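You operate a simulated robot arm through the tools that you are given. There is no shell and no other tool.

You are at the controls of a simulated two-armed robot. One attempt, no reset.

## Task
The pressure is too high: drain it down into the green.
Fine: pump switch off and the grey tray under the drain tap first; shut the tap, then switch the pump on again. Over 40 C the pipes are hot: keep off them. Where these are worked on the way, their far stop is far enough and under half their travel is too little: drain tap, pump switch.

The check looks at the end state, three seconds after you hand in, the way a careful person would. Anything else that was tipped, shoved, dropped, spilled or broken makes it a failure.

## Robot
Two 6-joint arms with two-finger parallel grippers on one trunk that stands fixed in place. Base frame: the origin is at the foot of the trunk, x ahead of it, y to its left, z up; the work surface is at about z = 750. Readings come in mm, rad, newtons and seconds.
The left shoulder is at [50, 170, 1287], the right one opposite. Each reaches about 1092 mm from its shoulder. Payload 1.57 kg a hand.
The tool frame of a hand sits at the grasp point between the pads (the TCP): z along the fingers, y along the line on which they close. The tips reach 30 mm beyond it. The gripper opens to 80 mm. The fingers are 17 mm wide and 12 mm thick; the gripper's body (40 by 82 mm) begins 80 mm behind the TCP.
Orientation is that of the tool frame in the base frame, as a unit quaternion [x, y, z, w]. With the fingers straight down and closing along the base's y, the tool's x points along the base's -x, its y along +y and its z along -z.

## Interface
- The arms move only by the tool move_arm. It takes "left_plan", "right_plan" or both (then of equal length, played together; a hand with none holds still); each is a list of rows, each a list of 6 numbers: the shift along the base's x, y, z in units of 25 mm (1.0 is 25 mm), then the turn, a rotation vector about the base's x, y, z in units of 6 degrees (1.0 is 6 degrees). In form: [[x, y, z, ax, ay, az], ...]. A call has 1 to 20 rows; each row shifts and turns the commanded pose from where the row before left it. "left_hand" and "right_hand" are, for a hand that has rows, the gripper command, from -1 (shut) to 1 (fully open), values between in proportion, set as the call begins (left out, the last holds). A call with a number of a shift or a turn outside -1 to 1 is refused whole. Each row takes 0.2 s and may step no farther than 50 mm and 0.15 rad from the row before; otherwise, or with a gripper value out of range, the whole call is refused. Where a pose cannot be reached the arm comes as near as it can. A force on the tool above 90 N (or 10 N above the force at the start of the call, whichever is more), or a blocked arm, ends the call early, and 0.2 s more pass. The fingers move at their own pace (about 72 mm/s each) and stop on an object; they squeeze with about 30 N. The grip force told is the motor's: it shows also when the fingers shut on nothing. Time passes only in rows, and 0.2 s behind the last, so rows that do not move let the fingers close. It gives the time, the measured TCP pose, the force on the tool (base axes), the opening and the grip force at its end, in the units of the frame above (readings bear some noise), with the torque about the TCP (base axes, N m) and any sound that the robot's microphone picked up, and new pictures: "views" is both (left out), scene, wrist or none (wrist: the cameras of the hands that moved).
- Cameras (640 x 400 px; columns grow to the right, rows downward): "scene" is now at [20.8, -55.5, 1861.2]; the picture's right is [-0.67, -0.74, 0.00], its down [-0.53, 0.47, -0.70] and it looks along [0.52, -0.47, -0.71] (base axes); focal length 316 px, centre (320, 200). "left" rides on the left gripper at [72, 7, -122] in its tool frame; the picture's right is [-0.09, 1.00, 0.00], its down [-0.84, -0.08, -0.54] and it looks along [-0.54, -0.05, 0.84] (tool axes); focal length 238 px, centre (320, 200). "right" rides on the right gripper at [72, -7, -122] in its tool frame; the picture's right is [0.09, 1.00, 0.00], its down [-0.84, 0.08, -0.54] and it looks along [-0.54, 0.05, 0.84] (tool axes); focal length 238 px, centre (320, 200). There is no depth. A picture from a camera that has moved, and an enlarged one, comes with that camera's place and axes in the base frame and with its lens.
- move_column(by): slides the trunk up (or, below 0, down) by that many mm; the arms and the scene camera ride with it, the base frame stays. It gives what a move gives, with no picture.
- turn_head(pan, tilt): turns the head with the scene camera to pan (to the left, within 1.501 rad either way) and tilt (down, from -0.506 to 1.204), counted from straight ahead of the robot. It gives what a move gives, and a new picture of the scene camera.
- close_up(camera, box): a new picture of the part [left, top, right, bottom] of that camera's present view, enlarged. It takes no simulated time.
- sign_off(): hands the job in; it is judged then, once.

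Places have to be worked out from the pictures, the camera data and where the tool is seen. Open the grippers and draw the arms clear of the work before you hand the job in, unless the task says otherwise.

The tools are called after ">>>" as name(argument=value, ...) on one line, values as JSON. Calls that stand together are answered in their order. move_arm: Moves the arms, as the interface text tells. Its arguments: {"type":"object","properties":{"left_plan":{"type":"array"},"left_hand":{"type":"number"},"right_plan":{"type":"array"},"right_hand":{"type":"number"},"views":{"type":"string","enum":["both","scene","wrist","none"]}},"required":[]} The other tools are called the same way: move_column (by) moves the trunk up or down; turn_head (pan, tilt) turns the head that bears the scene camera; close_up (camera, box) takes an enlarged picture of a part of a camera's view; sign_off () hands the job in.

At the start:

```text
time_s: 0.0
left_tcp_pos: [740.8, -91.0, 1177.4]
left_tcp_rot: [0.0, 1.0, 0.0, 0.0]
left_ft_force: [-0.6, -0.2, 0.3]
left_wrist_torque: [0.01, 0.0, -0.01]
left_finger_gap: 80.0
left_finger_force: 0.1
right_tcp_pos: [415.6, -557.3, 1176.8]
right_tcp_rot: [0.0, 1.0, 0.0, 0.0]
right_ft_force: [-0.2, 1.0, 0.0]
right_wrist_torque: [0.02, 0.02, 0.0]
right_finger_gap: 79.9
right_finger_force: 0.0
trunk travel left (down, up): [-902.0, 68.0]
head pan, tilt (commanded): [-0.731, 0.789]
```

scene: 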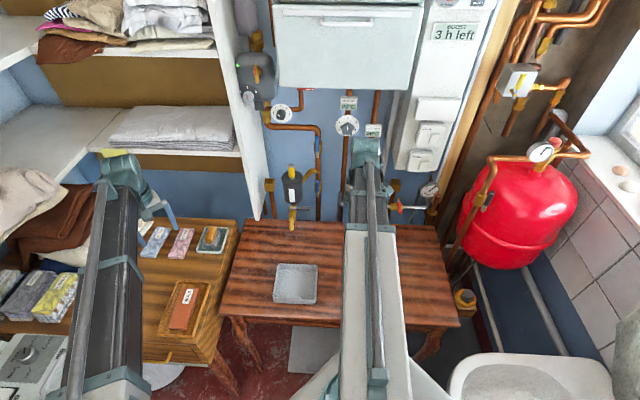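
right: 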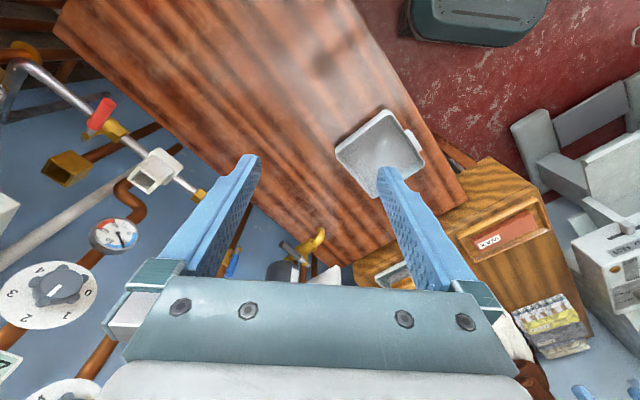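
left: 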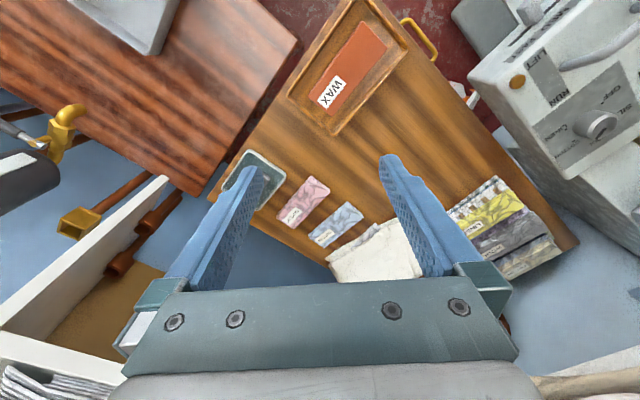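

The scene shows a boiler wall with pipes, gauges, a red expansion vessel and a grey tray on a wooden table. I take enlarged views to identify the pump switch, the drain tap and the pressure gauge.

>>> close_up(camera="scene", box=[220, 0, 400, 130])

>>> close_up(camera="scene", box=[220, 120, 480, 320])

>>> close_up(camera="scene", box=[380, 0, 640, 200])

>>> close_up(camera="scene", box=[0, 150, 260, 400])

>>> close_up(camera="right", box=[0, 30, 240, 400])

```text
3.08 times, centred on (310, 65) of scene
camera zoom: at [20.8, -55.5, 1861.2], right [-0.67, -0.74, 0.0], down [-0.53, 0.47, -0.7], along [0.52, -0.47, -0.71], focal length 971 px, centre (351, 615)
```

zoom: 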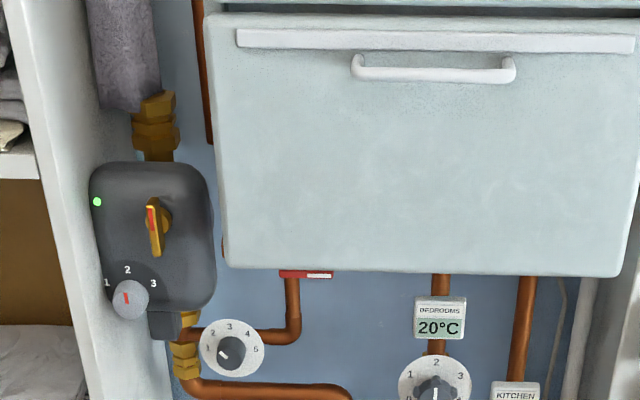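

```text
2.00 times, centred on (350, 220) of scene
camera zoom: at [20.8, -55.5, 1861.2], right [-0.67, -0.74, 0.0], down [-0.53, 0.47, -0.7], along [0.52, -0.47, -0.71], focal length 631 px, centre (260, 160)
```

zoom: 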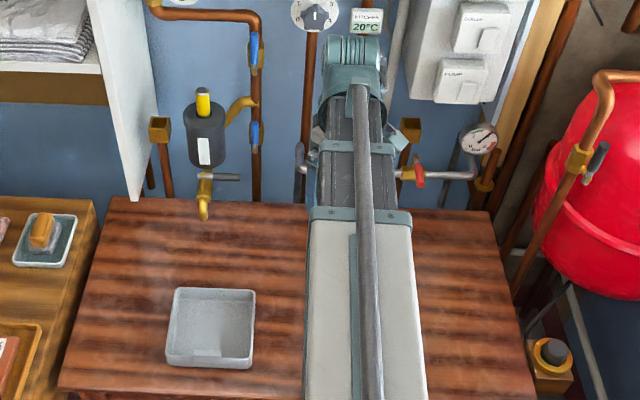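

```text
2.00 times, centred on (510, 100) of scene
camera zoom: at [20.8, -55.5, 1861.2], right [-0.67, -0.74, 0.0], down [-0.53, 0.47, -0.7], along [0.52, -0.47, -0.71], focal length 631 px, centre (-60, 400)
```

zoom: 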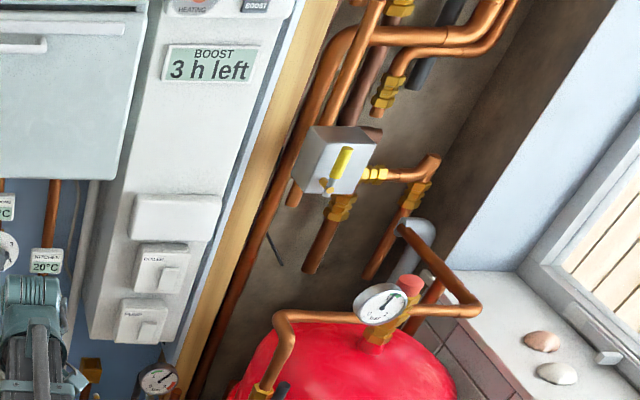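

```text
1.60 times, centred on (130, 275) of scene
camera zoom: at [20.8, -55.5, 1861.2], right [-0.67, -0.74, 0.0], down [-0.53, 0.47, -0.7], along [0.52, -0.47, -0.71], focal length 505 px, centre (624, 80)
```

zoom: 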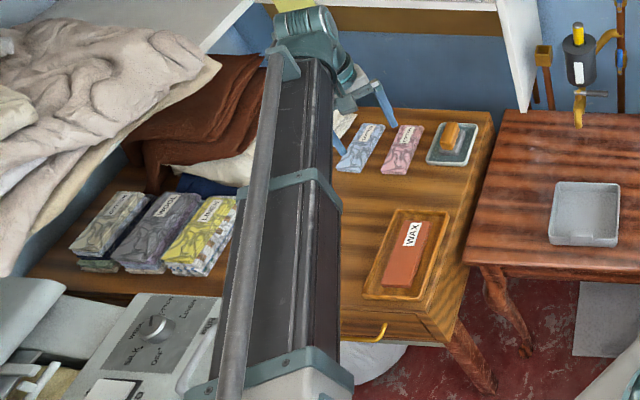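

```text
1.08 times, centred on (120, 215) of right (not enlarged: the box is as wide or as high as the picture)
camera zoom: at [343.8, -562.6, 1299.0], right [-0.09, 1.0, 0.0], down [0.84, 0.08, 0.54], along [0.54, 0.05, -0.84], focal length 258 px, centre (536, 184)
```

zoom: 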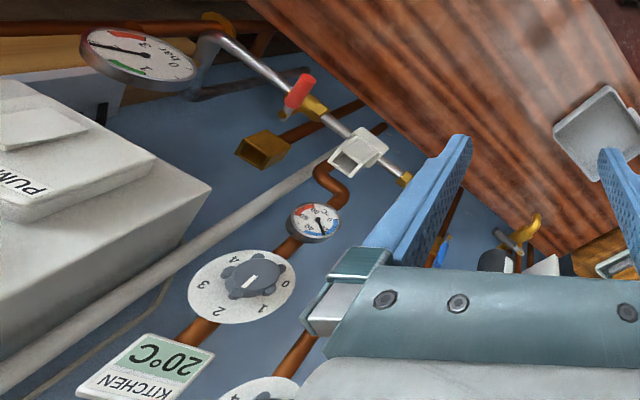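

The wall runs diagonally in the base frame (normal about [0.74,-0.67,0]), with the right arm in front of it. I yaw the right hand by -42 degrees so that its wrist camera faces the wall, and look again.

>>> move_arm(right_plan=[[0, 0, 0, 0, 0, -1], [0, 0, 0, 0, 0, -1], [0, 0, 0, 0, 0, -1], [0, 0, 0, 0, 0, -1], [0, 0, 0, 0, 0, -1], [0, 0, 0, 0, 0, -1], [0, 0, 0, 0, 0, -1]], views="both")

```text
time_s: 1.6
left_tcp_pos: [740.6, -89.8, 1176.8]
left_tcp_rot: [0.0, 1.0, 0.0, 0.001]
left_ft_force: [0.3, 0.4, -0.6]
left_wrist_torque: [0.01, 0.02, 0.03]
left_finger_gap: 80.2
left_finger_force: 0.0
right_tcp_pos: [416.1, -556.8, 1177.1]
right_tcp_rot: [0.359, 0.933, 0.0, 0.0]
right_ft_force: [-0.1, -0.6, 0.0]
right_wrist_torque: [0.01, -0.02, 0.0]
right_finger_gap: 79.9
right_finger_force: 0.1
trunk travel left (down, up): [-902.0, 68.0]
head pan, tilt (commanded): [-0.731, 0.789]
camera scene: at [20.9, -55.5, 1861.2], right [-0.67, -0.74, 0.0], down [-0.53, 0.47, -0.7], along [0.52, -0.47, -0.71], focal length 316 px, centre (320, 200)
camera right: at [358.3, -512.2, 1299.0], right [0.6, 0.8, 0.0], down [0.67, -0.5, 0.54], along [0.43, -0.32, -0.84], focal length 238 px, centre (320, 200)
```

scene: 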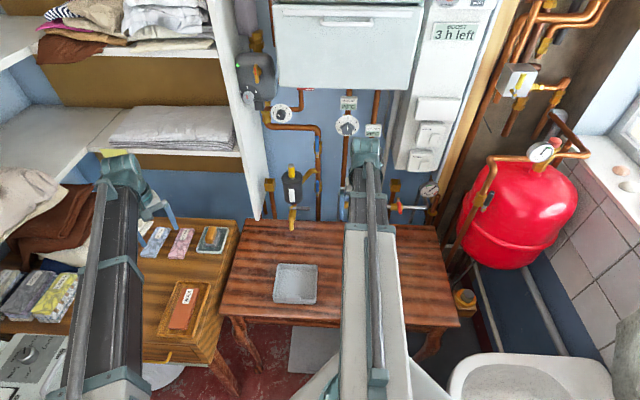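
right: 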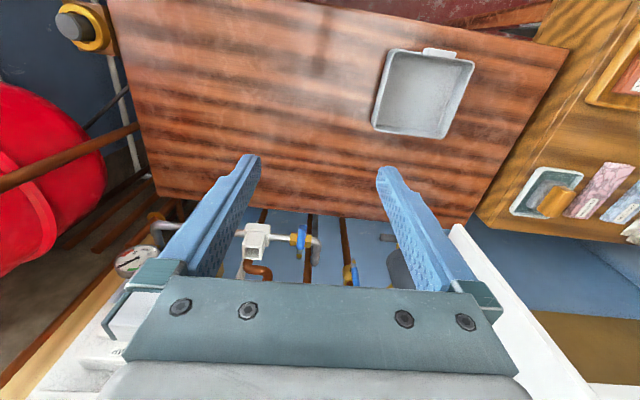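

The wrist camera now faces the wall but looks steeply down; the tray, the table and pipework are seen upside down. I pitch the hand up towards the wall by 54 degrees to look at it squarely.

>>> move_arm(right_plan=[[0, 0, 0, -0.668, -0.745, 0], [0, 0, 0, -0.668, -0.745, 0], [0, 0, 0, -0.668, -0.745, 0], [0, 0, 0, -0.668, -0.745, 0], [0, 0, 0, -0.668, -0.745, 0], [0, 0, 0, -0.668, -0.745, 0], [0, 0, 0, -0.668, -0.745, 0], [0, 0, 0, -0.668, -0.745, 0]], views="both")

```text
time_s: 3.4
left_tcp_pos: [739.7, -89.6, 1176.8]
left_tcp_rot: [0.0, 1.0, -0.001, 0.001]
left_ft_force: [0.0, -0.1, -1.4]
left_wrist_torque: [-0.02, -0.01, 0.01]
left_finger_gap: 79.9
left_finger_force: 0.0
right_tcp_pos: [440.3, -585.3, 1249.2]
right_tcp_rot: [0.327, 0.853, -0.145, 0.381]
right_ft_force: [0.4, -0.3, -0.2]
right_wrist_torque: [0.0, 0.01, 0.03]
right_finger_gap: 79.7
right_finger_force: 0.0
right hand out of reach, approached as far as the arm can: row 2, 3, 4, 5, 6, 7, 8
trunk travel left (down, up): [-902.0, 68.0]
head pan, tilt (commanded): [-0.731, 0.789]
camera scene: at [20.8, -55.4, 1861.2], right [-0.67, -0.74, 0.0], down [-0.53, 0.47, -0.7], along [0.52, -0.47, -0.71], focal length 316 px, centre (320, 200)
camera right: at [333.3, -497.2, 1278.1], right [0.62, 0.78, -0.07], down [0.17, -0.05, 0.98], along [0.77, -0.62, -0.16], focal length 238 px, centre (320, 200)
```

scene: 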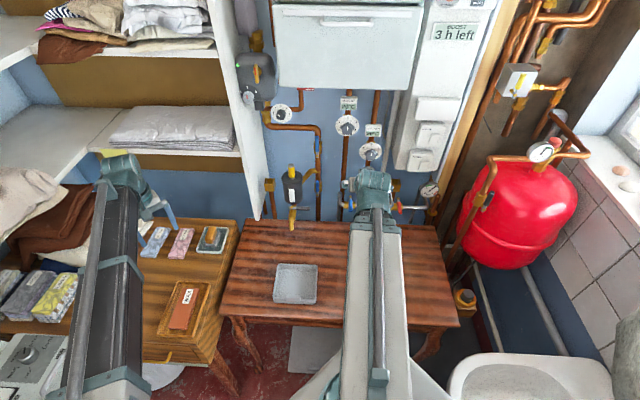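
right: 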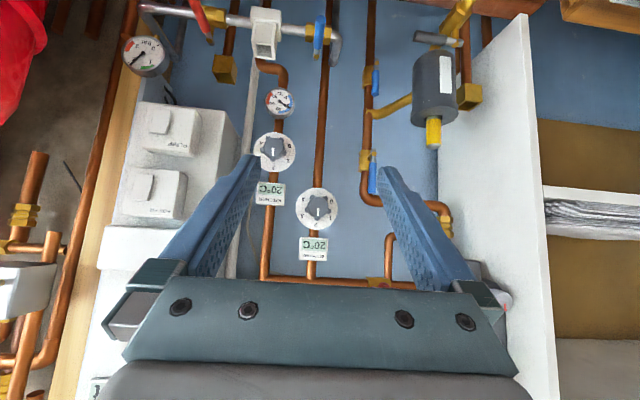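

This gives a good (upside-down) view of the wall: two switches on the white panel, gauges, filling loop with red and blue levers, and the brass drain tap. I enlarge the parts.

>>> close_up(camera="right", box=[110, 0, 270, 100])

>>> close_up(camera="right", box=[90, 80, 250, 220])

>>> close_up(camera="right", box=[240, 60, 340, 130])

>>> close_up(camera="right", box=[350, 0, 510, 200])

>>> close_up(camera="scene", box=[260, 130, 340, 250])

>>> close_up(camera="scene", box=[390, 90, 470, 220])

>>> close_up(camera="scene", box=[500, 120, 600, 190])

```text
4.00 times, centred on (190, 50) of right
camera zoom: at [333.3, -497.2, 1278.1], right [0.62, 0.78, -0.07], down [0.17, -0.05, 0.98], along [0.77, -0.62, -0.16], focal length 953 px, centre (840, 800)
```

zoom: 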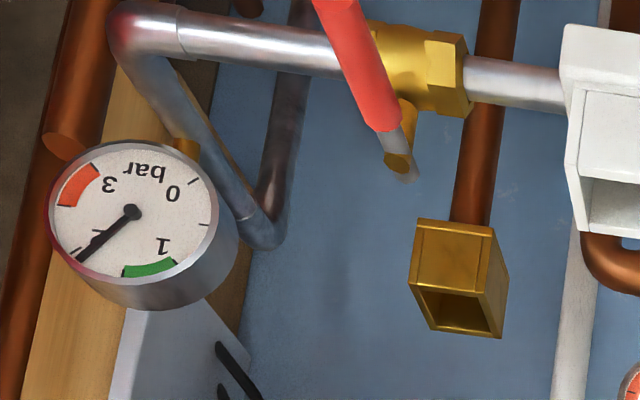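

```text
2.86 times, centred on (170, 150) of right
camera zoom: at [333.3, -497.2, 1278.1], right [0.62, 0.78, -0.07], down [0.17, -0.05, 0.98], along [0.77, -0.62, -0.16], focal length 681 px, centre (749, 343)
```

zoom: 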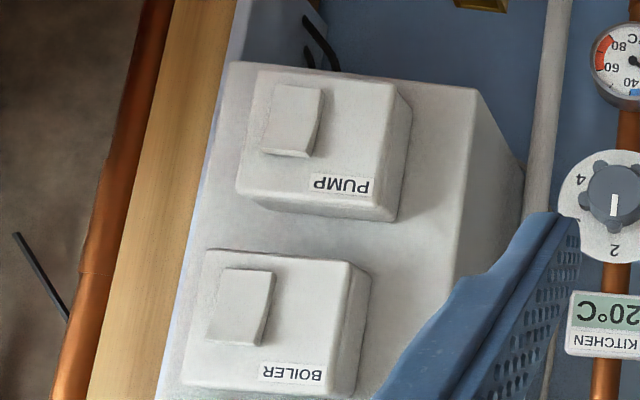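

```text
5.71 times, centred on (290, 95) of right
camera zoom: at [333.3, -497.2, 1278.1], right [0.62, 0.78, -0.07], down [0.17, -0.05, 0.98], along [0.77, -0.62, -0.16], focal length 1362 px, centre (491, 800)
```

zoom: 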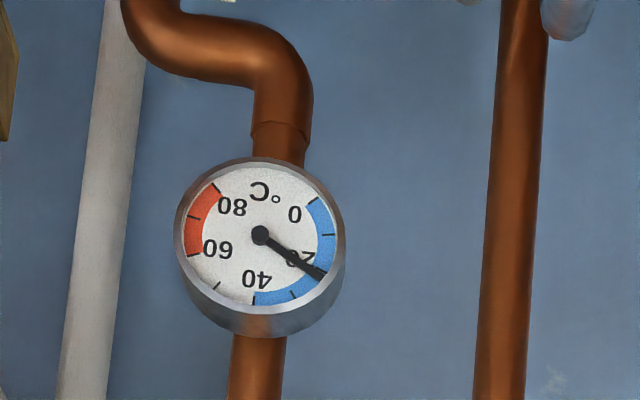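

```text
2.00 times, centred on (430, 100) of right
camera zoom: at [333.3, -497.2, 1278.1], right [0.62, 0.78, -0.07], down [0.17, -0.05, 0.98], along [0.77, -0.62, -0.16], focal length 477 px, centre (100, 400)
```

zoom: 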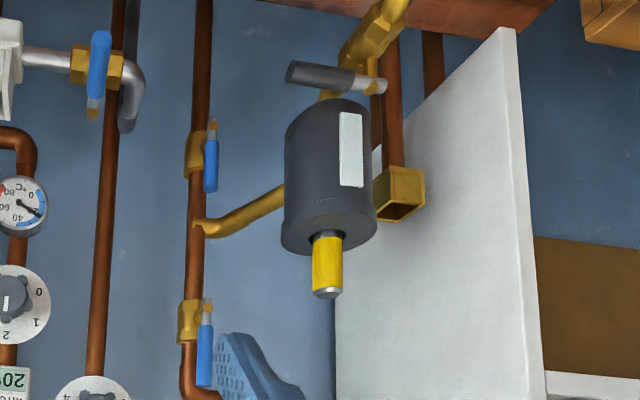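

```text
3.33 times, centred on (300, 190) of scene
camera zoom: at [20.8, -55.4, 1861.2], right [-0.67, -0.74, 0.0], down [-0.53, 0.47, -0.7], along [0.52, -0.47, -0.71], focal length 1052 px, centre (387, 233)
```

zoom: 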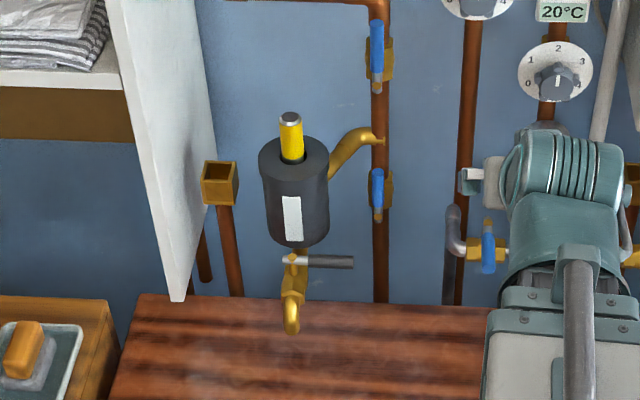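

```text
3.08 times, centred on (430, 155) of scene
camera zoom: at [20.8, -55.4, 1861.2], right [-0.67, -0.74, 0.0], down [-0.53, 0.47, -0.7], along [0.52, -0.47, -0.71], focal length 971 px, centre (-18, 338)
```

zoom: 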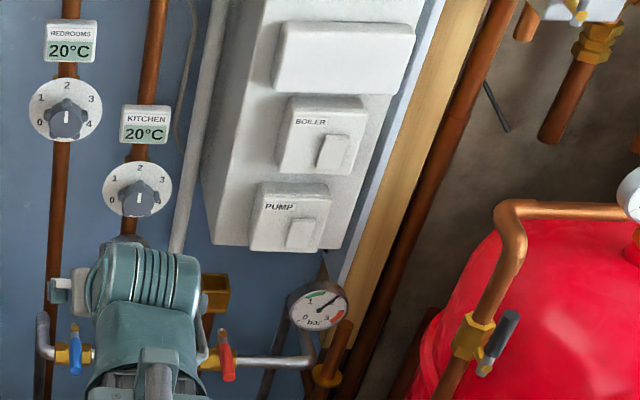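

```text
5.71 times, centred on (550, 155) of scene
camera zoom: at [20.8, -55.4, 1861.2], right [-0.67, -0.74, 0.0], down [-0.53, 0.47, -0.7], along [0.52, -0.47, -0.71], focal length 1803 px, centre (-994, 457)
```

zoom: 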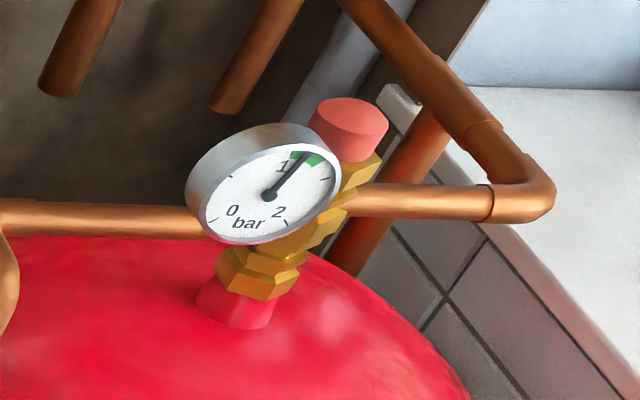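

The pressure gauge reads about 2 bar (green is 1-1.5), the thermometer about 22 °C, and the PUMP rocker sits at about [463,-995,1085] with the drain tap pivot around [728,-551,947]. I bring the right hand in front of the PUMP switch, levelling the fingers towards the wall but stopping about 100 mm short, to see the rocker closely.

>>> move_arm(right_plan=[[-0.13, -0.94, -0.15, -0.312, -0.348, 0], [-0.13, -0.94, -0.15, -0.312, -0.348, 0], [-0.13, -0.94, -0.15, -0.312, -0.348, 0], [-0.13, -0.94, -0.15, -0.312, -0.348, 0], [-0.13, -0.94, -0.15, -0.312, -0.348, 0], [-0.13, -0.94, -0.15, -0.312, -0.348, 0], [-0.13, -0.94, -0.15, -0.312, -0.348, 0], [-0.13, -0.94, -0.15, -0.312, -0.348, 0], [-0.13, -0.94, -0.15, -0.312, -0.348, 0], [-0.13, -0.94, -0.15, -0.312, -0.348, 0], [-0.13, -0.94, -0.15, -0.312, -0.348, 0], [-0.13, -0.94, -0.15, -0.312, -0.348, 0]], right_hand=-1, views="both")

```text
time_s: 6.0
left_tcp_pos: [739.6, -90.1, 1177.4]
left_tcp_rot: [0.0, 1.0, 0.0, 0.0]
left_ft_force: [-0.5, -0.8, -0.1]
left_wrist_torque: [-0.01, 0.02, 0.01]
left_finger_gap: 80.0
left_finger_force: 0.1
right_tcp_pos: [403.8, -866.6, 1365.2]
right_tcp_rot: [0.271, 0.706, -0.233, 0.611]
right_ft_force: [0.2, 0.0, -0.9]
right_wrist_torque: [0.03, -0.02, -0.01]
right_finger_gap: 0.2
right_finger_force: 21.5
right hand out of reach, approached as far as the arm can: row 1, 2, 3, 4, 5, 6, 7, 8, 9, 10, 11, 12
trunk travel left (down, up): [-902.0, 68.0]
head pan, tilt (commanded): [-0.731, 0.789]
camera scene: at [20.8, -56.2, 1861.2], right [-0.67, -0.74, 0.0], down [-0.53, 0.47, -0.7], along [0.52, -0.47, -0.71], focal length 316 px, centre (320, 200)
camera right: at [302.5, -783.9, 1311.3], right [0.66, 0.75, -0.09], down [-0.26, 0.33, 0.91], along [0.71, -0.57, 0.41], focal length 238 px, centre (320, 200)
```

scene: 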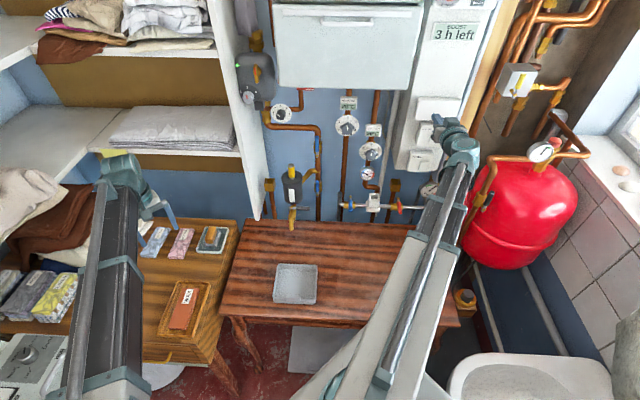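
right: 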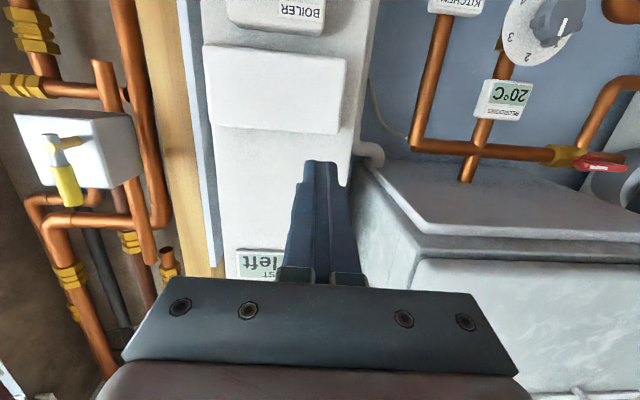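

The level hand pose is out of reach from this trunk height (the hand ended at z 1365), so the trunk has to come down. Before lowering it, I raise the left hand by 250 mm so it stays clear of the dresser and its contents.

>>> move_arm(left_plan=[[0, 0, 1, 0, 0, 0], [0, 0, 1, 0, 0, 0], [0, 0, 1, 0, 0, 0], [0, 0, 1, 0, 0, 0], [0, 0, 1, 0, 0, 0], [0, 0, 1, 0, 0, 0], [0, 0, 1, 0, 0, 0], [0, 0, 1, 0, 0, 0], [0, 0, 1, 0, 0, 0], [0, 0, 1, 0, 0, 0]], views="both")

```text
time_s: 8.2
left_tcp_pos: [739.9, -89.2, 1175.8]
left_tcp_rot: [0.0, 1.0, 0.0, 0.0]
left_ft_force: [0.0, -0.9, 0.2]
left_wrist_torque: [-0.01, 0.0, -0.04]
left_finger_gap: 79.8
left_finger_force: 0.0
left hand out of reach, approached as far as the arm can: row 1, 2, 3, 4, 5, 6, 7, 8, 9, 10
right_tcp_pos: [405.0, -866.9, 1364.7]
right_tcp_rot: [0.271, 0.707, -0.232, 0.61]
right_ft_force: [-0.9, -0.1, 0.3]
right_wrist_torque: [0.01, 0.0, 0.0]
right_finger_gap: 0.0
right_finger_force: 20.9
trunk travel left (down, up): [-902.0, 68.0]
head pan, tilt (commanded): [-0.731, 0.789]
camera scene: at [20.8, -55.5, 1861.2], right [-0.67, -0.74, 0.0], down [-0.53, 0.47, -0.7], along [0.52, -0.47, -0.71], focal length 316 px, centre (320, 200)
camera left: at [668.4, -83.8, 1297.6], right [0.09, 1.0, 0.0], down [0.84, -0.08, 0.54], along [0.54, -0.05, -0.84], focal length 238 px, centre (320, 200)
```

scene: 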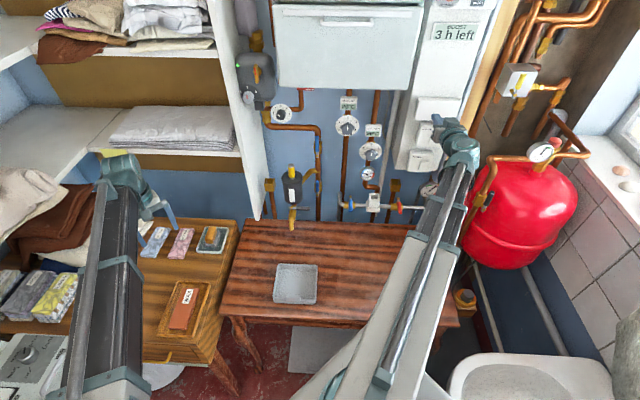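
left: 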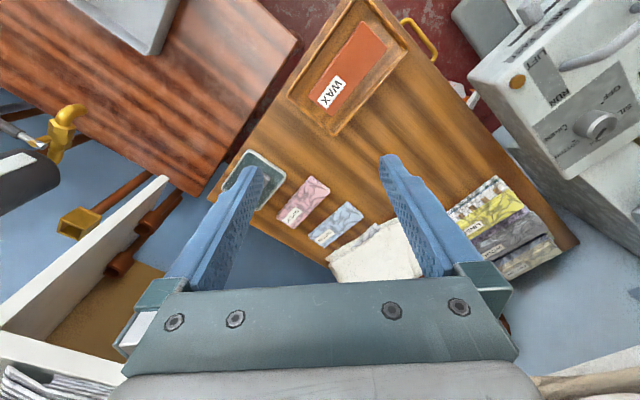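

The left hand cannot rise from where it is. I tilt the head down to see how both arms are folded before deciding on the trunk move.

>>> turn_head(pan=-0.35, tilt=1.2)

```text
time_s: 9.1
left_tcp_pos: [740.8, -89.5, 1177.3]
left_tcp_rot: [-0.001, 1.0, -0.001, 0.001]
left_ft_force: [-0.2, 0.2, -0.2]
left_wrist_torque: [0.01, -0.04, 0.0]
left_finger_gap: 80.0
left_finger_force: 0.1
right_tcp_pos: [404.4, -867.7, 1364.5]
right_tcp_rot: [0.271, 0.707, -0.232, 0.61]
right_ft_force: [0.0, -0.1, 0.1]
right_wrist_torque: [0.0, -0.01, 0.03]
right_finger_gap: 0.0
right_finger_force: 21.2
trunk travel left (down, up): [-902.0, 68.0]
head pan, tilt (commanded): [-0.351, 1.201]
camera scene: at [13.0, -20.6, 1832.7], right [-0.34, -0.94, 0.0], down [-0.87, 0.32, -0.36], along [0.34, -0.12, -0.93], focal length 316 px, centre (320, 200)
```

scene: 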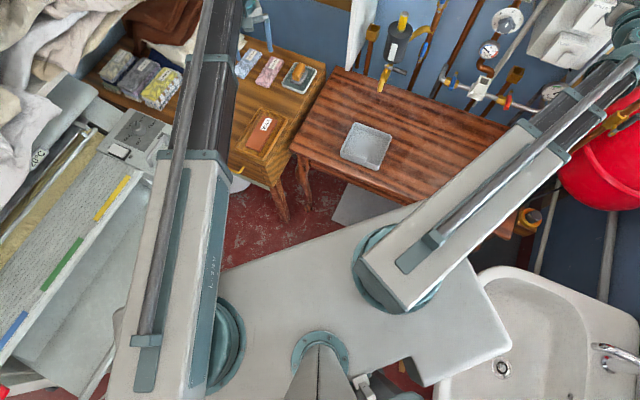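

The arms are telescopic booms on a trunk plate, and the readings fit a wrist that always stays at one height (about 1397), so height is set mainly by the trunk. I look to the left and around to find where the left arm can be parked while the trunk goes down.

>>> turn_head(pan=0.6, tilt=0.8)

>>> turn_head(pan=1.4, tilt=0.9)

>>> turn_head(pan=0.0, tilt=0.6)

```text
time_s: 10.3
left_tcp_pos: [740.2, -89.9, 1176.9]
left_tcp_rot: [-0.001, 1.0, 0.0, 0.0]
left_ft_force: [0.5, 0.7, -0.9]
left_wrist_torque: [0.0, 0.03, 0.02]
left_finger_gap: 79.9
left_finger_force: 0.0
right_tcp_pos: [405.3, -866.1, 1364.0]
right_tcp_rot: [0.271, 0.708, -0.231, 0.609]
right_ft_force: [-0.1, -0.6, -0.5]
right_wrist_torque: [-0.02, 0.02, -0.05]
right_finger_gap: 0.1
right_finger_force: 21.1
trunk travel left (down, up): [-902.0, 68.0]
head pan, tilt (commanded): [0.6, 0.799]
camera scene: at [27.0, 44.2, 1860.4], right [0.56, -0.83, 0.0], down [-0.59, -0.4, -0.7], along [0.58, 0.39, -0.72], focal length 316 px, centre (320, 200)
```

scene: 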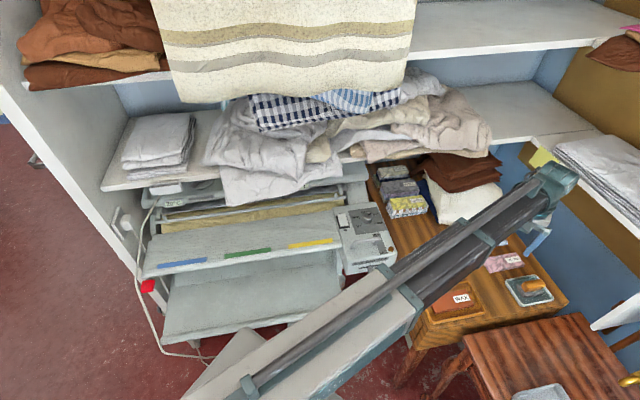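

```text
time_s: 11.4
left_tcp_pos: [741.5, -90.0, 1176.7]
left_tcp_rot: [-0.001, 1.0, 0.001, 0.001]
left_ft_force: [1.2, -0.1, -1.4]
left_wrist_torque: [0.03, -0.02, -0.04]
left_finger_gap: 79.8
left_finger_force: 0.0
right_tcp_pos: [404.1, -866.9, 1364.8]
right_tcp_rot: [0.272, 0.707, -0.233, 0.61]
right_ft_force: [-0.4, -0.5, -0.4]
right_wrist_torque: [0.0, -0.01, 0.02]
right_finger_gap: 0.3
right_finger_force: 21.0
trunk travel left (down, up): [-902.0, 68.0]
head pan, tilt (commanded): [1.4, 0.901]
camera scene: at [-26.7, 73.0, 1852.5], right [0.99, -0.17, 0.0], down [-0.13, -0.77, -0.62], along [0.11, 0.61, -0.78], focal length 316 px, centre (320, 200)
```

scene: 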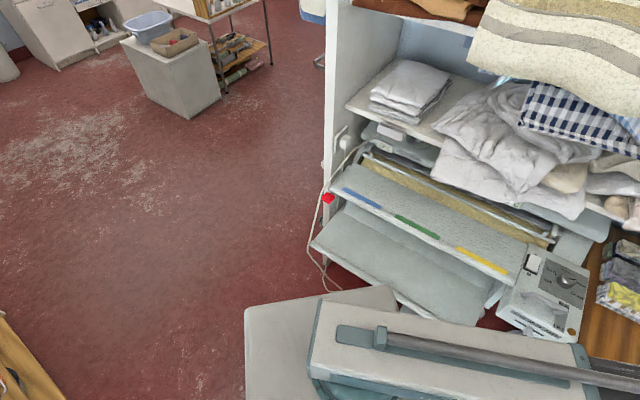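

```text
time_s: 13.0
left_tcp_pos: [739.8, -89.4, 1176.6]
left_tcp_rot: [0.0, 1.0, 0.0, 0.0]
left_ft_force: [0.2, 0.9, -0.4]
left_wrist_torque: [0.01, -0.01, 0.01]
left_finger_gap: 80.0
left_finger_force: 0.1
right_tcp_pos: [405.3, -867.2, 1364.6]
right_tcp_rot: [0.272, 0.707, -0.233, 0.61]
right_ft_force: [0.3, 0.2, -0.7]
right_wrist_torque: [-0.03, 0.03, 0.01]
right_finger_gap: 0.4
right_finger_force: 21.0
trunk travel left (down, up): [-902.0, 68.0]
head pan, tilt (commanded): [0.0, 0.6]
camera scene: at [48.8, -1.3, 1877.3], right [0.0, -1.0, 0.0], down [-0.57, 0.0, -0.82], along [0.82, 0.0, -0.57], focal length 316 px, centre (320, 200)
```

scene: 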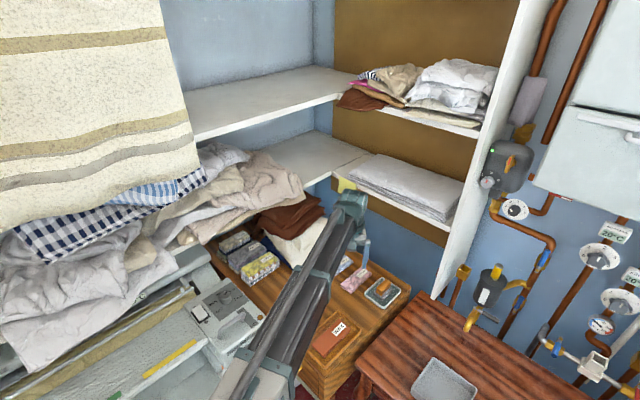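

The area between the dresser front and the robot is free floor, so the left arm can be retracted there. First I test how the left hand's commanded height behaves with a small downward command.

>>> move_arm(left_plan=[[0, 0, -1, 0, 0, 0], [0, 0, -1, 0, 0, 0]], views="none")

```text
time_s: 13.6
left_tcp_pos: [738.5, -89.9, 1176.8]
left_tcp_rot: [0.0, 1.0, 0.0, 0.001]
left_ft_force: [-1.0, -0.8, 0.0]
left_wrist_torque: [-0.02, 0.01, 0.04]
left_finger_gap: 79.8
left_finger_force: 0.1
left hand out of reach, approached as far as the arm can: row 1, 2
right_tcp_pos: [404.7, -867.2, 1364.3]
right_tcp_rot: [0.271, 0.707, -0.233, 0.61]
right_ft_force: [-0.4, 1.1, 0.0]
right_wrist_torque: [-0.01, -0.01, 0.01]
right_finger_gap: 0.0
right_finger_force: 21.5
trunk travel left (down, up): [-902.0, 68.0]
head pan, tilt (commanded): [0.0, 0.6]
```

No motion, so I undo the rest of the earlier upward command and check whether the last row comes back into reach.

>>> move_arm(left_plan=[[0, 0, -1, 0, 0, 0], [0, 0, -1, 0, 0, 0], [0, 0, -1, 0, 0, 0], [0, 0, -1, 0, 0, 0], [0, 0, -1, 0, 0, 0], [0, 0, -1, 0, 0, 0], [0, 0, -1, 0, 0, 0], [0, 0, -1, 0, 0, 0]], views="none")

```text
time_s: 15.4
left_tcp_pos: [739.2, -90.2, 1178.2]
left_tcp_rot: [0.0, 1.0, 0.0, 0.0]
left_ft_force: [-0.1, 0.3, -0.8]
left_wrist_torque: [-0.01, 0.02, 0.01]
left_finger_gap: 79.9
left_finger_force: 0.0
left hand out of reach, approached as far as the arm can: row 1, 2, 3, 4, 5, 6, 7, 8
right_tcp_pos: [404.8, -866.7, 1365.4]
right_tcp_rot: [0.271, 0.707, -0.232, 0.61]
right_ft_force: [0.0, -0.6, 0.0]
right_wrist_torque: [-0.02, 0.01, 0.0]
right_finger_gap: 0.0
right_finger_force: 20.8
trunk travel left (down, up): [-902.0, 68.0]
head pan, tilt (commanded): [0.0, 0.6]
```

Both directions are refused without motion, so height is indeed set only by the trunk (or by pitching the hand). I now retract the left boom and pitch the left hand level, so that it will hang over nothing low when the trunk descends.

>>> move_arm(left_plan=[[0.147, 0.28, 0.048, 0, -1, 0], [0.137, 0.28, 0.144, 0, -1, 0], [0.117, 0.28, 0.238, 0, -1, 0], [0.087, 0.28, 0.331, 0, -1, 0], [0.048, 0.28, 0.418, 0, -1, 0], [0, 0.28, 0.502, 0, -1, 0], [-0.057, 0.28, 0.581, 0, -1, 0], [-0.122, 0.28, 0.651, 0, -1, 0], [-0.192, 0.28, 0.716, 0, -1, 0], [-0.271, 0.28, 0.773, 0, -1, 0], [-0.355, 0.28, 0.821, 0, -1, 0], [-0.442, 0.28, 0.86, 0, -1, 0], [-0.535, 0.28, 0.89, 0, -1, 0], [-0.629, 0.28, 0.91, 0, -1, 0], [-0.725, 0.28, 0.92, 0, -1, 0]], left_hand=-1, views="both")

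```text
time_s: 18.6
left_tcp_pos: [671.0, 14.6, 1397.4]
left_tcp_rot: [0.0, 0.707, 0.0, 0.708]
left_ft_force: [0.1, -0.4, -0.3]
left_wrist_torque: [-0.03, 0.03, -0.01]
left_finger_gap: 0.1
left_finger_force: 21.1
left hand out of reach, approached as far as the arm can: row 10
right_tcp_pos: [405.0, -866.4, 1364.9]
right_tcp_rot: [0.272, 0.707, -0.233, 0.61]
right_ft_force: [0.0, 0.1, 0.2]
right_wrist_torque: [0.02, -0.03, 0.01]
right_finger_gap: 0.0
right_finger_force: 21.2
trunk travel left (down, up): [-902.0, 68.0]
head pan, tilt (commanded): [0.0, 0.6]
camera scene: at [48.3, -1.2, 1877.3], right [0.0, -1.0, 0.0], down [-0.56, 0.0, -0.83], along [0.83, 0.0, -0.56], focal length 316 px, centre (320, 200)
camera left: at [549.4, 21.1, 1324.1], right [0.0, 1.0, 0.09], down [-0.54, -0.08, 0.84], along [0.84, -0.05, 0.54], focal length 238 px, centre (320, 200)
```

scene: 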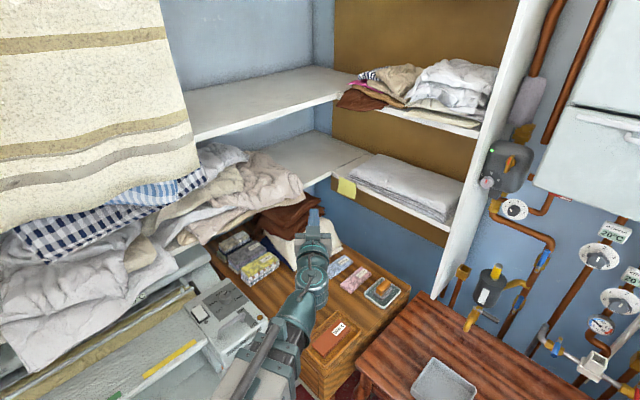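
left: 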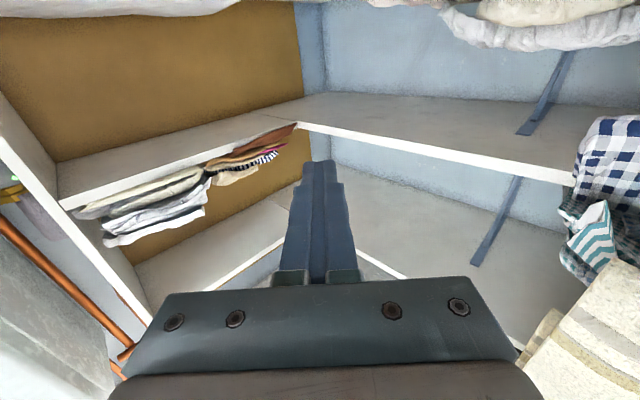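

The left hand is now level at [671,15,1397] and well clear. I lower the trunk by 280 mm, which should bring the right hand in front of the PUMP switch (fingertips about 90 mm short of the wall panel), and turn the head towards it.

>>> move_column(by=-280)

>>> turn_head(pan=-0.95, tilt=0.6)

>>> close_up(camera="right", box=[0, 0, 640, 400])

```text
time_s: 21.4
left_tcp_pos: [672.8, 14.7, 1116.8]
left_tcp_rot: [0.0, 0.707, 0.0, 0.708]
left_ft_force: [-0.6, 0.0, -0.4]
left_wrist_torque: [0.0, -0.02, 0.03]
left_finger_gap: 0.0
left_finger_force: 21.5
right_tcp_pos: [404.8, -867.2, 1084.7]
right_tcp_rot: [0.271, 0.707, -0.232, 0.61]
right_ft_force: [0.1, -0.2, 0.1]
right_wrist_torque: [0.01, -0.03, -0.01]
right_finger_gap: 0.1
right_finger_force: 21.1
trunk travel left (down, up): [-622.0, 348.0]
head pan, tilt (commanded): [0.0, 0.6]
```

```text
time_s: 22.6
left_tcp_pos: [672.1, 15.9, 1117.5]
left_tcp_rot: [0.0, 0.707, 0.0, 0.707]
left_ft_force: [-0.5, 0.3, 0.5]
left_wrist_torque: [0.01, 0.01, -0.03]
left_finger_gap: 0.0
left_finger_force: 21.2
right_tcp_pos: [404.0, -867.1, 1084.3]
right_tcp_rot: [0.272, 0.708, -0.232, 0.609]
right_ft_force: [0.1, 0.1, -0.2]
right_wrist_torque: [-0.01, 0.0, 0.02]
right_finger_gap: 0.2
right_finger_force: 21.1
trunk travel left (down, up): [-622.0, 348.0]
head pan, tilt (commanded): [-0.949, 0.6]
camera scene: at [11.9, -73.1, 1597.3], right [-0.81, -0.58, 0.0], down [-0.33, 0.46, -0.83], along [0.48, -0.67, -0.56], focal length 316 px, centre (320, 200)
```

scene: 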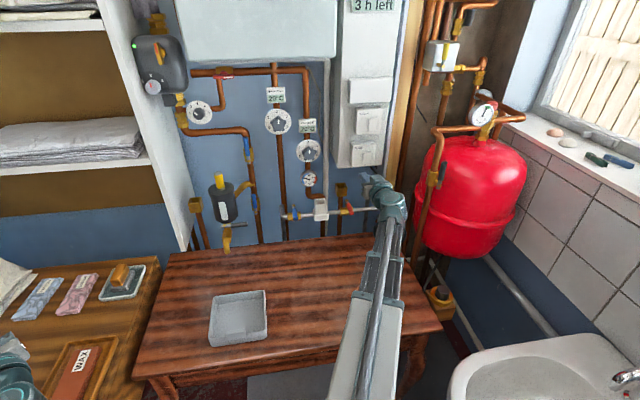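

```text
1.00 times, centred on (320, 200) of right (not enlarged: the box is as wide or as high as the picture)
camera zoom: at [302.4, -782.9, 1031.5], right [0.65, 0.75, -0.09], down [-0.26, 0.33, 0.91], along [0.71, -0.57, 0.41], focal length 238 px, centre (320, 200)
```

zoom: 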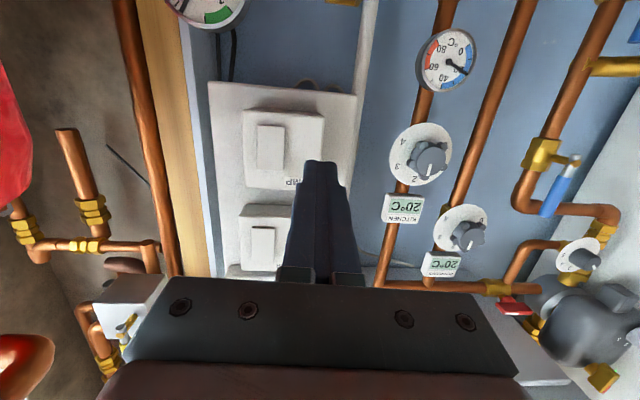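

The right hand now faces the switches. I enlarge the PUMP rocker from both cameras, the pressure gauge, and the drain tap.

>>> close_up(camera="right", box=[200, 80, 360, 280])

>>> close_up(camera="scene", box=[330, 90, 410, 180])

>>> close_up(camera="scene", box=[180, 150, 280, 270])

>>> close_up(camera="scene", box=[120, 0, 200, 120])

>>> close_up(camera="scene", box=[190, 270, 290, 360])

```text
2.00 times, centred on (280, 180) of right
camera zoom: at [302.4, -782.9, 1031.5], right [0.65, 0.75, -0.09], down [-0.26, 0.33, 0.91], along [0.71, -0.57, 0.41], focal length 477 px, centre (400, 240)
```

zoom: 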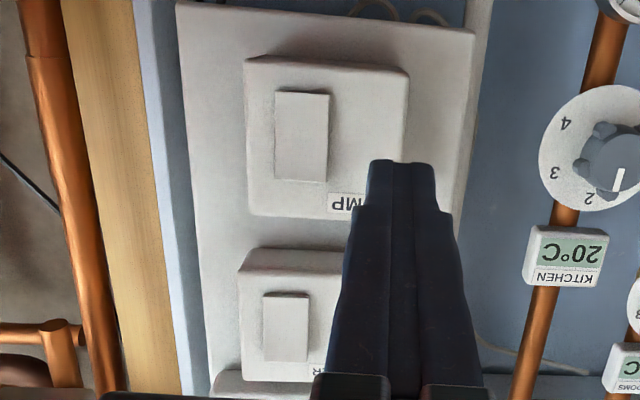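

```text
4.44 times, centred on (370, 135) of scene
camera zoom: at [11.9, -73.1, 1597.3], right [-0.81, -0.58, 0.0], down [-0.33, 0.46, -0.83], along [0.48, -0.67, -0.56], focal length 1402 px, centre (98, 489)
```

zoom: 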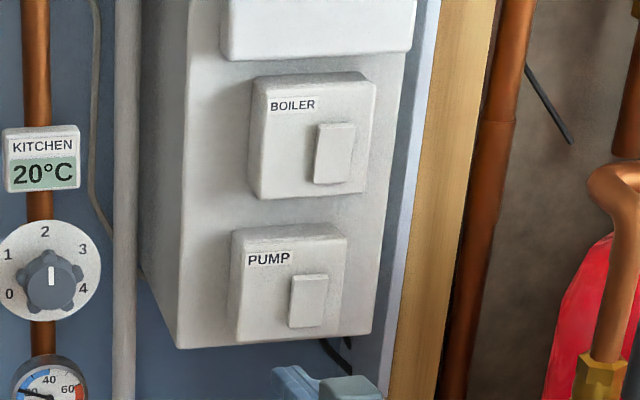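

```text
3.33 times, centred on (230, 210) of scene
camera zoom: at [11.9, -73.1, 1597.3], right [-0.81, -0.58, 0.0], down [-0.33, 0.46, -0.83], along [0.48, -0.67, -0.56], focal length 1052 px, centre (620, 167)
```

zoom: 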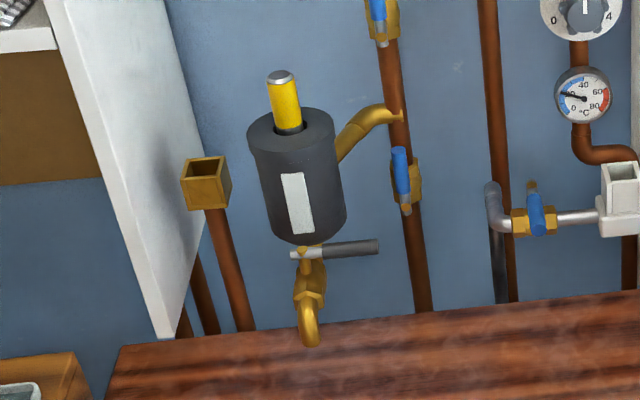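

```text
3.33 times, centred on (160, 60) of scene
camera zoom: at [11.9, -73.1, 1597.3], right [-0.81, -0.58, 0.0], down [-0.33, 0.46, -0.83], along [0.48, -0.67, -0.56], focal length 1052 px, centre (853, 667)
```

zoom: 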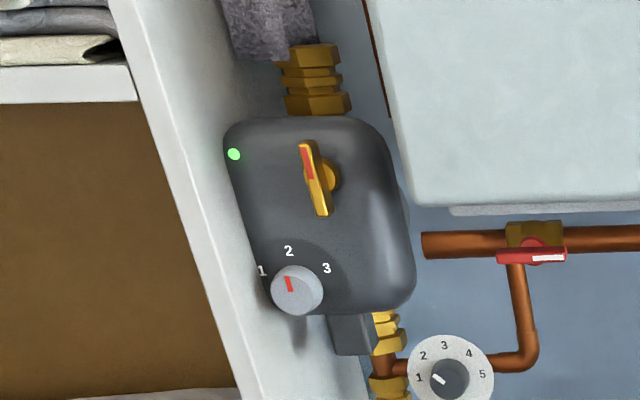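

```text
4.44 times, centred on (240, 315) of scene
camera zoom: at [11.9, -73.1, 1597.3], right [-0.81, -0.58, 0.0], down [-0.33, 0.46, -0.83], along [0.48, -0.67, -0.56], focal length 1402 px, centre (676, -311)
```

zoom: 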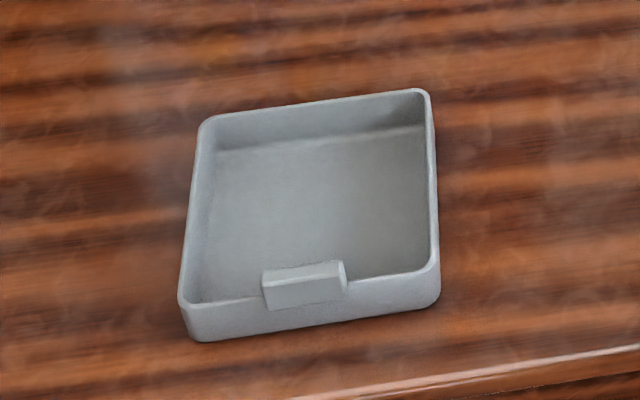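

The pump LED is green (running), and the tray has a tab on its front wall. I enlarge the PUMP rocker further to see which half stands proud.

>>> close_up(camera="scene", box=[352, 136, 388, 168])

>>> close_up(camera="scene", box=[352, 100, 392, 140])

>>> close_up(camera="right", box=[238, 100, 308, 170])

>>> close_up(camera="scene", box=[205, 215, 250, 265])

```text
12.50 times, centred on (370, 152) of scene
camera zoom: at [11.9, -73.1, 1597.3], right [-0.81, -0.58, 0.0], down [-0.33, 0.46, -0.83], along [0.48, -0.67, -0.56], focal length 3944 px, centre (-305, 800)
```

zoom: 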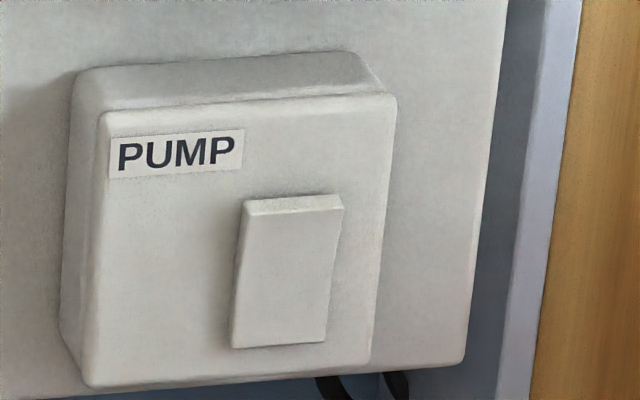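

```text
10.00 times, centred on (372, 120) of scene
camera zoom: at [11.9, -73.1, 1597.3], right [-0.81, -0.58, 0.0], down [-0.33, 0.46, -0.83], along [0.48, -0.67, -0.56], focal length 3156 px, centre (-200, 1000)
```

zoom: 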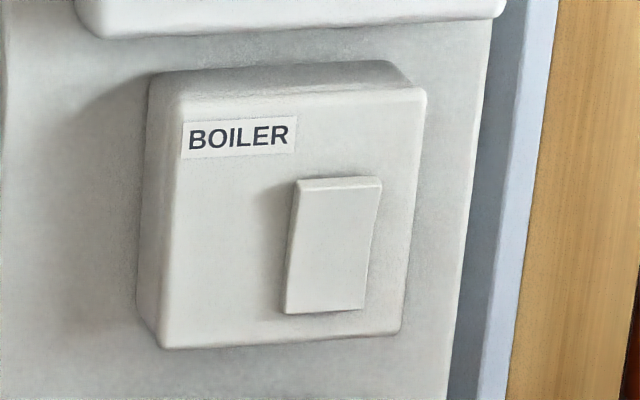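

```text
5.71 times, centred on (273, 135) of right
camera zoom: at [302.4, -782.9, 1031.5], right [0.65, 0.75, -0.09], down [-0.26, 0.33, 0.91], along [0.71, -0.57, 0.41], focal length 1362 px, centre (589, 571)
```

zoom: 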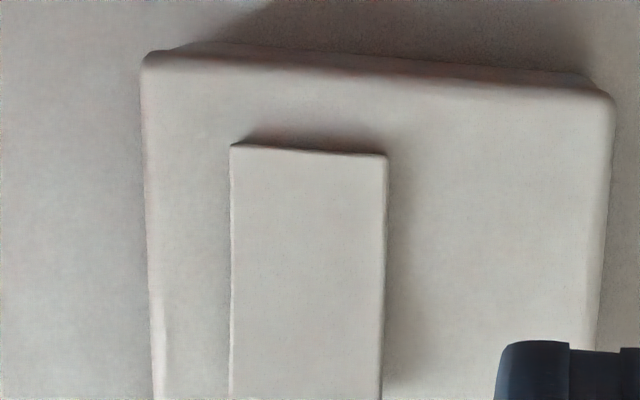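

```text
8.00 times, centred on (228, 240) of scene
camera zoom: at [11.9, -73.1, 1597.3], right [-0.81, -0.58, 0.0], down [-0.33, 0.46, -0.83], along [0.48, -0.67, -0.56], focal length 2524 px, centre (1060, -120)
```

zoom: 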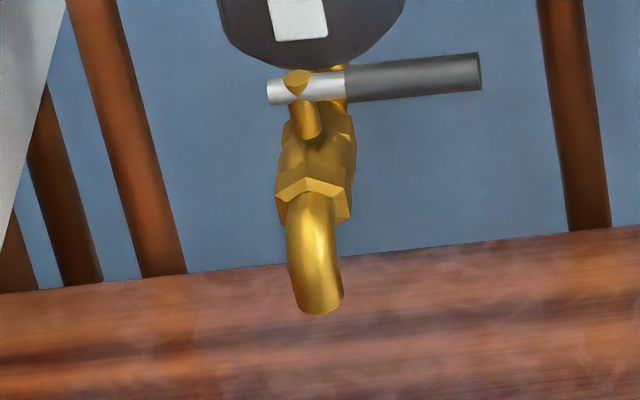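

Triangulation puts the PUMP rocker centre at about [460,-985,1090] (26 x 46 mm), its top half proud, so pressing the top should switch it off. I raise the trunk 23 mm to bring the fingertips level with the rocker's upper half, then shift sideways and closer (still about 25 mm short).

>>> move_column(by=23)

>>> move_arm(right_plan=[[-0.67, -0.745, 0, 0, 0, 0], [-0.67, -0.745, 0, 0, 0, 0], [0.745, -0.668, 0, 0, 0, 0], [0.745, -0.668, 0, 0, 0, 0]], views="both")

```text
time_s: 23.3
left_tcp_pos: [672.0, 15.3, 1140.0]
left_tcp_rot: [0.001, 0.707, -0.001, 0.707]
left_ft_force: [-0.2, -0.2, -0.9]
left_wrist_torque: [-0.04, 0.01, -0.03]
left_finger_gap: 0.2
left_finger_force: 21.5
right_tcp_pos: [404.8, -867.4, 1107.5]
right_tcp_rot: [0.272, 0.708, -0.232, 0.61]
right_ft_force: [0.3, -0.8, 0.1]
right_wrist_torque: [0.01, -0.02, 0.01]
right_finger_gap: 0.0
right_finger_force: 21.3
trunk travel left (down, up): [-645.0, 325.0]
head pan, tilt (commanded): [-0.949, 0.6]
```

```text
time_s: 24.3
left_tcp_pos: [672.4, 14.9, 1139.5]
left_tcp_rot: [0.0, 0.707, 0.0, 0.707]
left_ft_force: [-0.2, 0.3, -0.5]
left_wrist_torque: [-0.01, 0.0, -0.01]
left_finger_gap: 0.0
left_finger_force: 21.1
right_tcp_pos: [406.1, -938.9, 1107.5]
right_tcp_rot: [0.271, 0.707, -0.233, 0.61]
right_ft_force: [-0.1, -0.2, 0.8]
right_wrist_torque: [-0.01, 0.01, 0.01]
right_finger_gap: 0.5
right_finger_force: 21.4
trunk travel left (down, up): [-645.0, 325.0]
head pan, tilt (commanded): [-0.949, 0.6]
camera scene: at [12.0, -73.4, 1620.3], right [-0.81, -0.58, 0.0], down [-0.33, 0.46, -0.82], along [0.48, -0.67, -0.57], focal length 316 px, centre (320, 200)
camera right: at [304.9, -855.2, 1054.3], right [0.66, 0.75, -0.09], down [-0.26, 0.33, 0.91], along [0.71, -0.57, 0.41], focal length 238 px, centre (320, 200)
```

scene: 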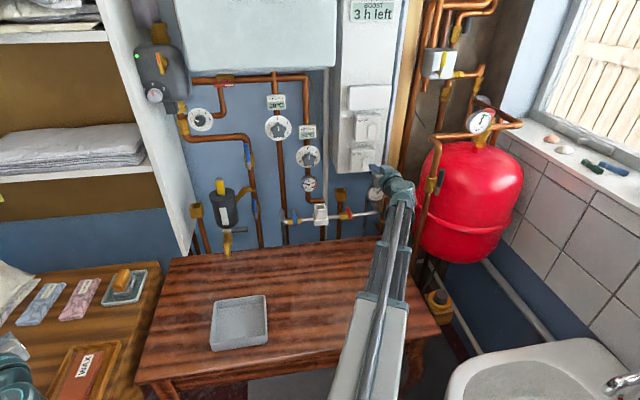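
right: 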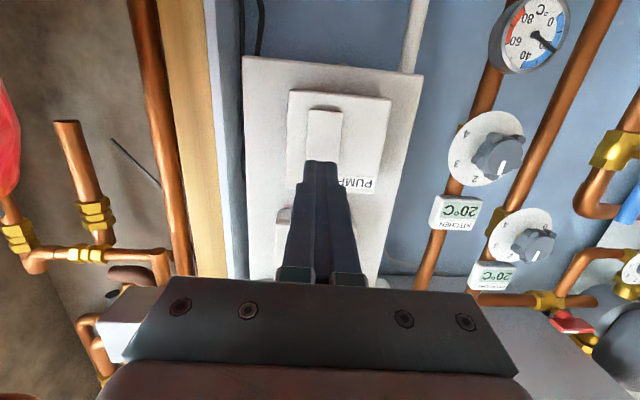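

The fingertips are aligned with the rocker's upper half. I check the alignment enlarged before pressing.

>>> close_up(camera="scene", box=[345, 130, 405, 190])

>>> close_up(camera="right", box=[270, 80, 390, 200])

```text
6.67 times, centred on (375, 160) of scene
camera zoom: at [12.0, -73.4, 1620.3], right [-0.81, -0.58, 0.0], down [-0.33, 0.46, -0.82], along [0.48, -0.67, -0.57], focal length 2104 px, centre (-47, 467)
```

zoom: 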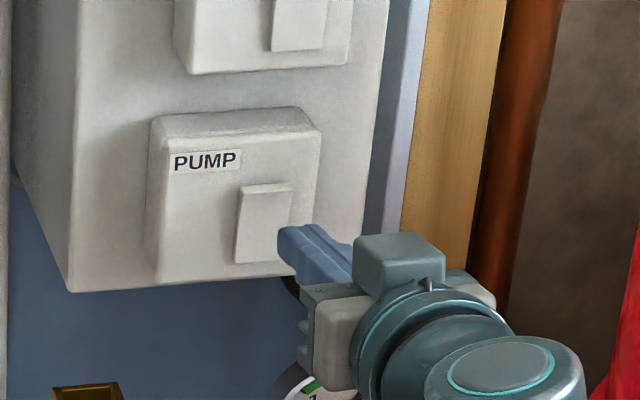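

```text
3.33 times, centred on (330, 140) of right
camera zoom: at [304.9, -855.2, 1054.3], right [0.66, 0.75, -0.09], down [-0.26, 0.33, 0.91], along [0.71, -0.57, 0.41], focal length 794 px, centre (287, 400)
```

zoom: 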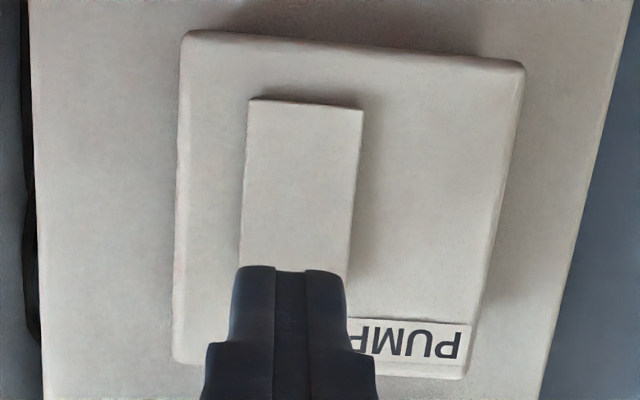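

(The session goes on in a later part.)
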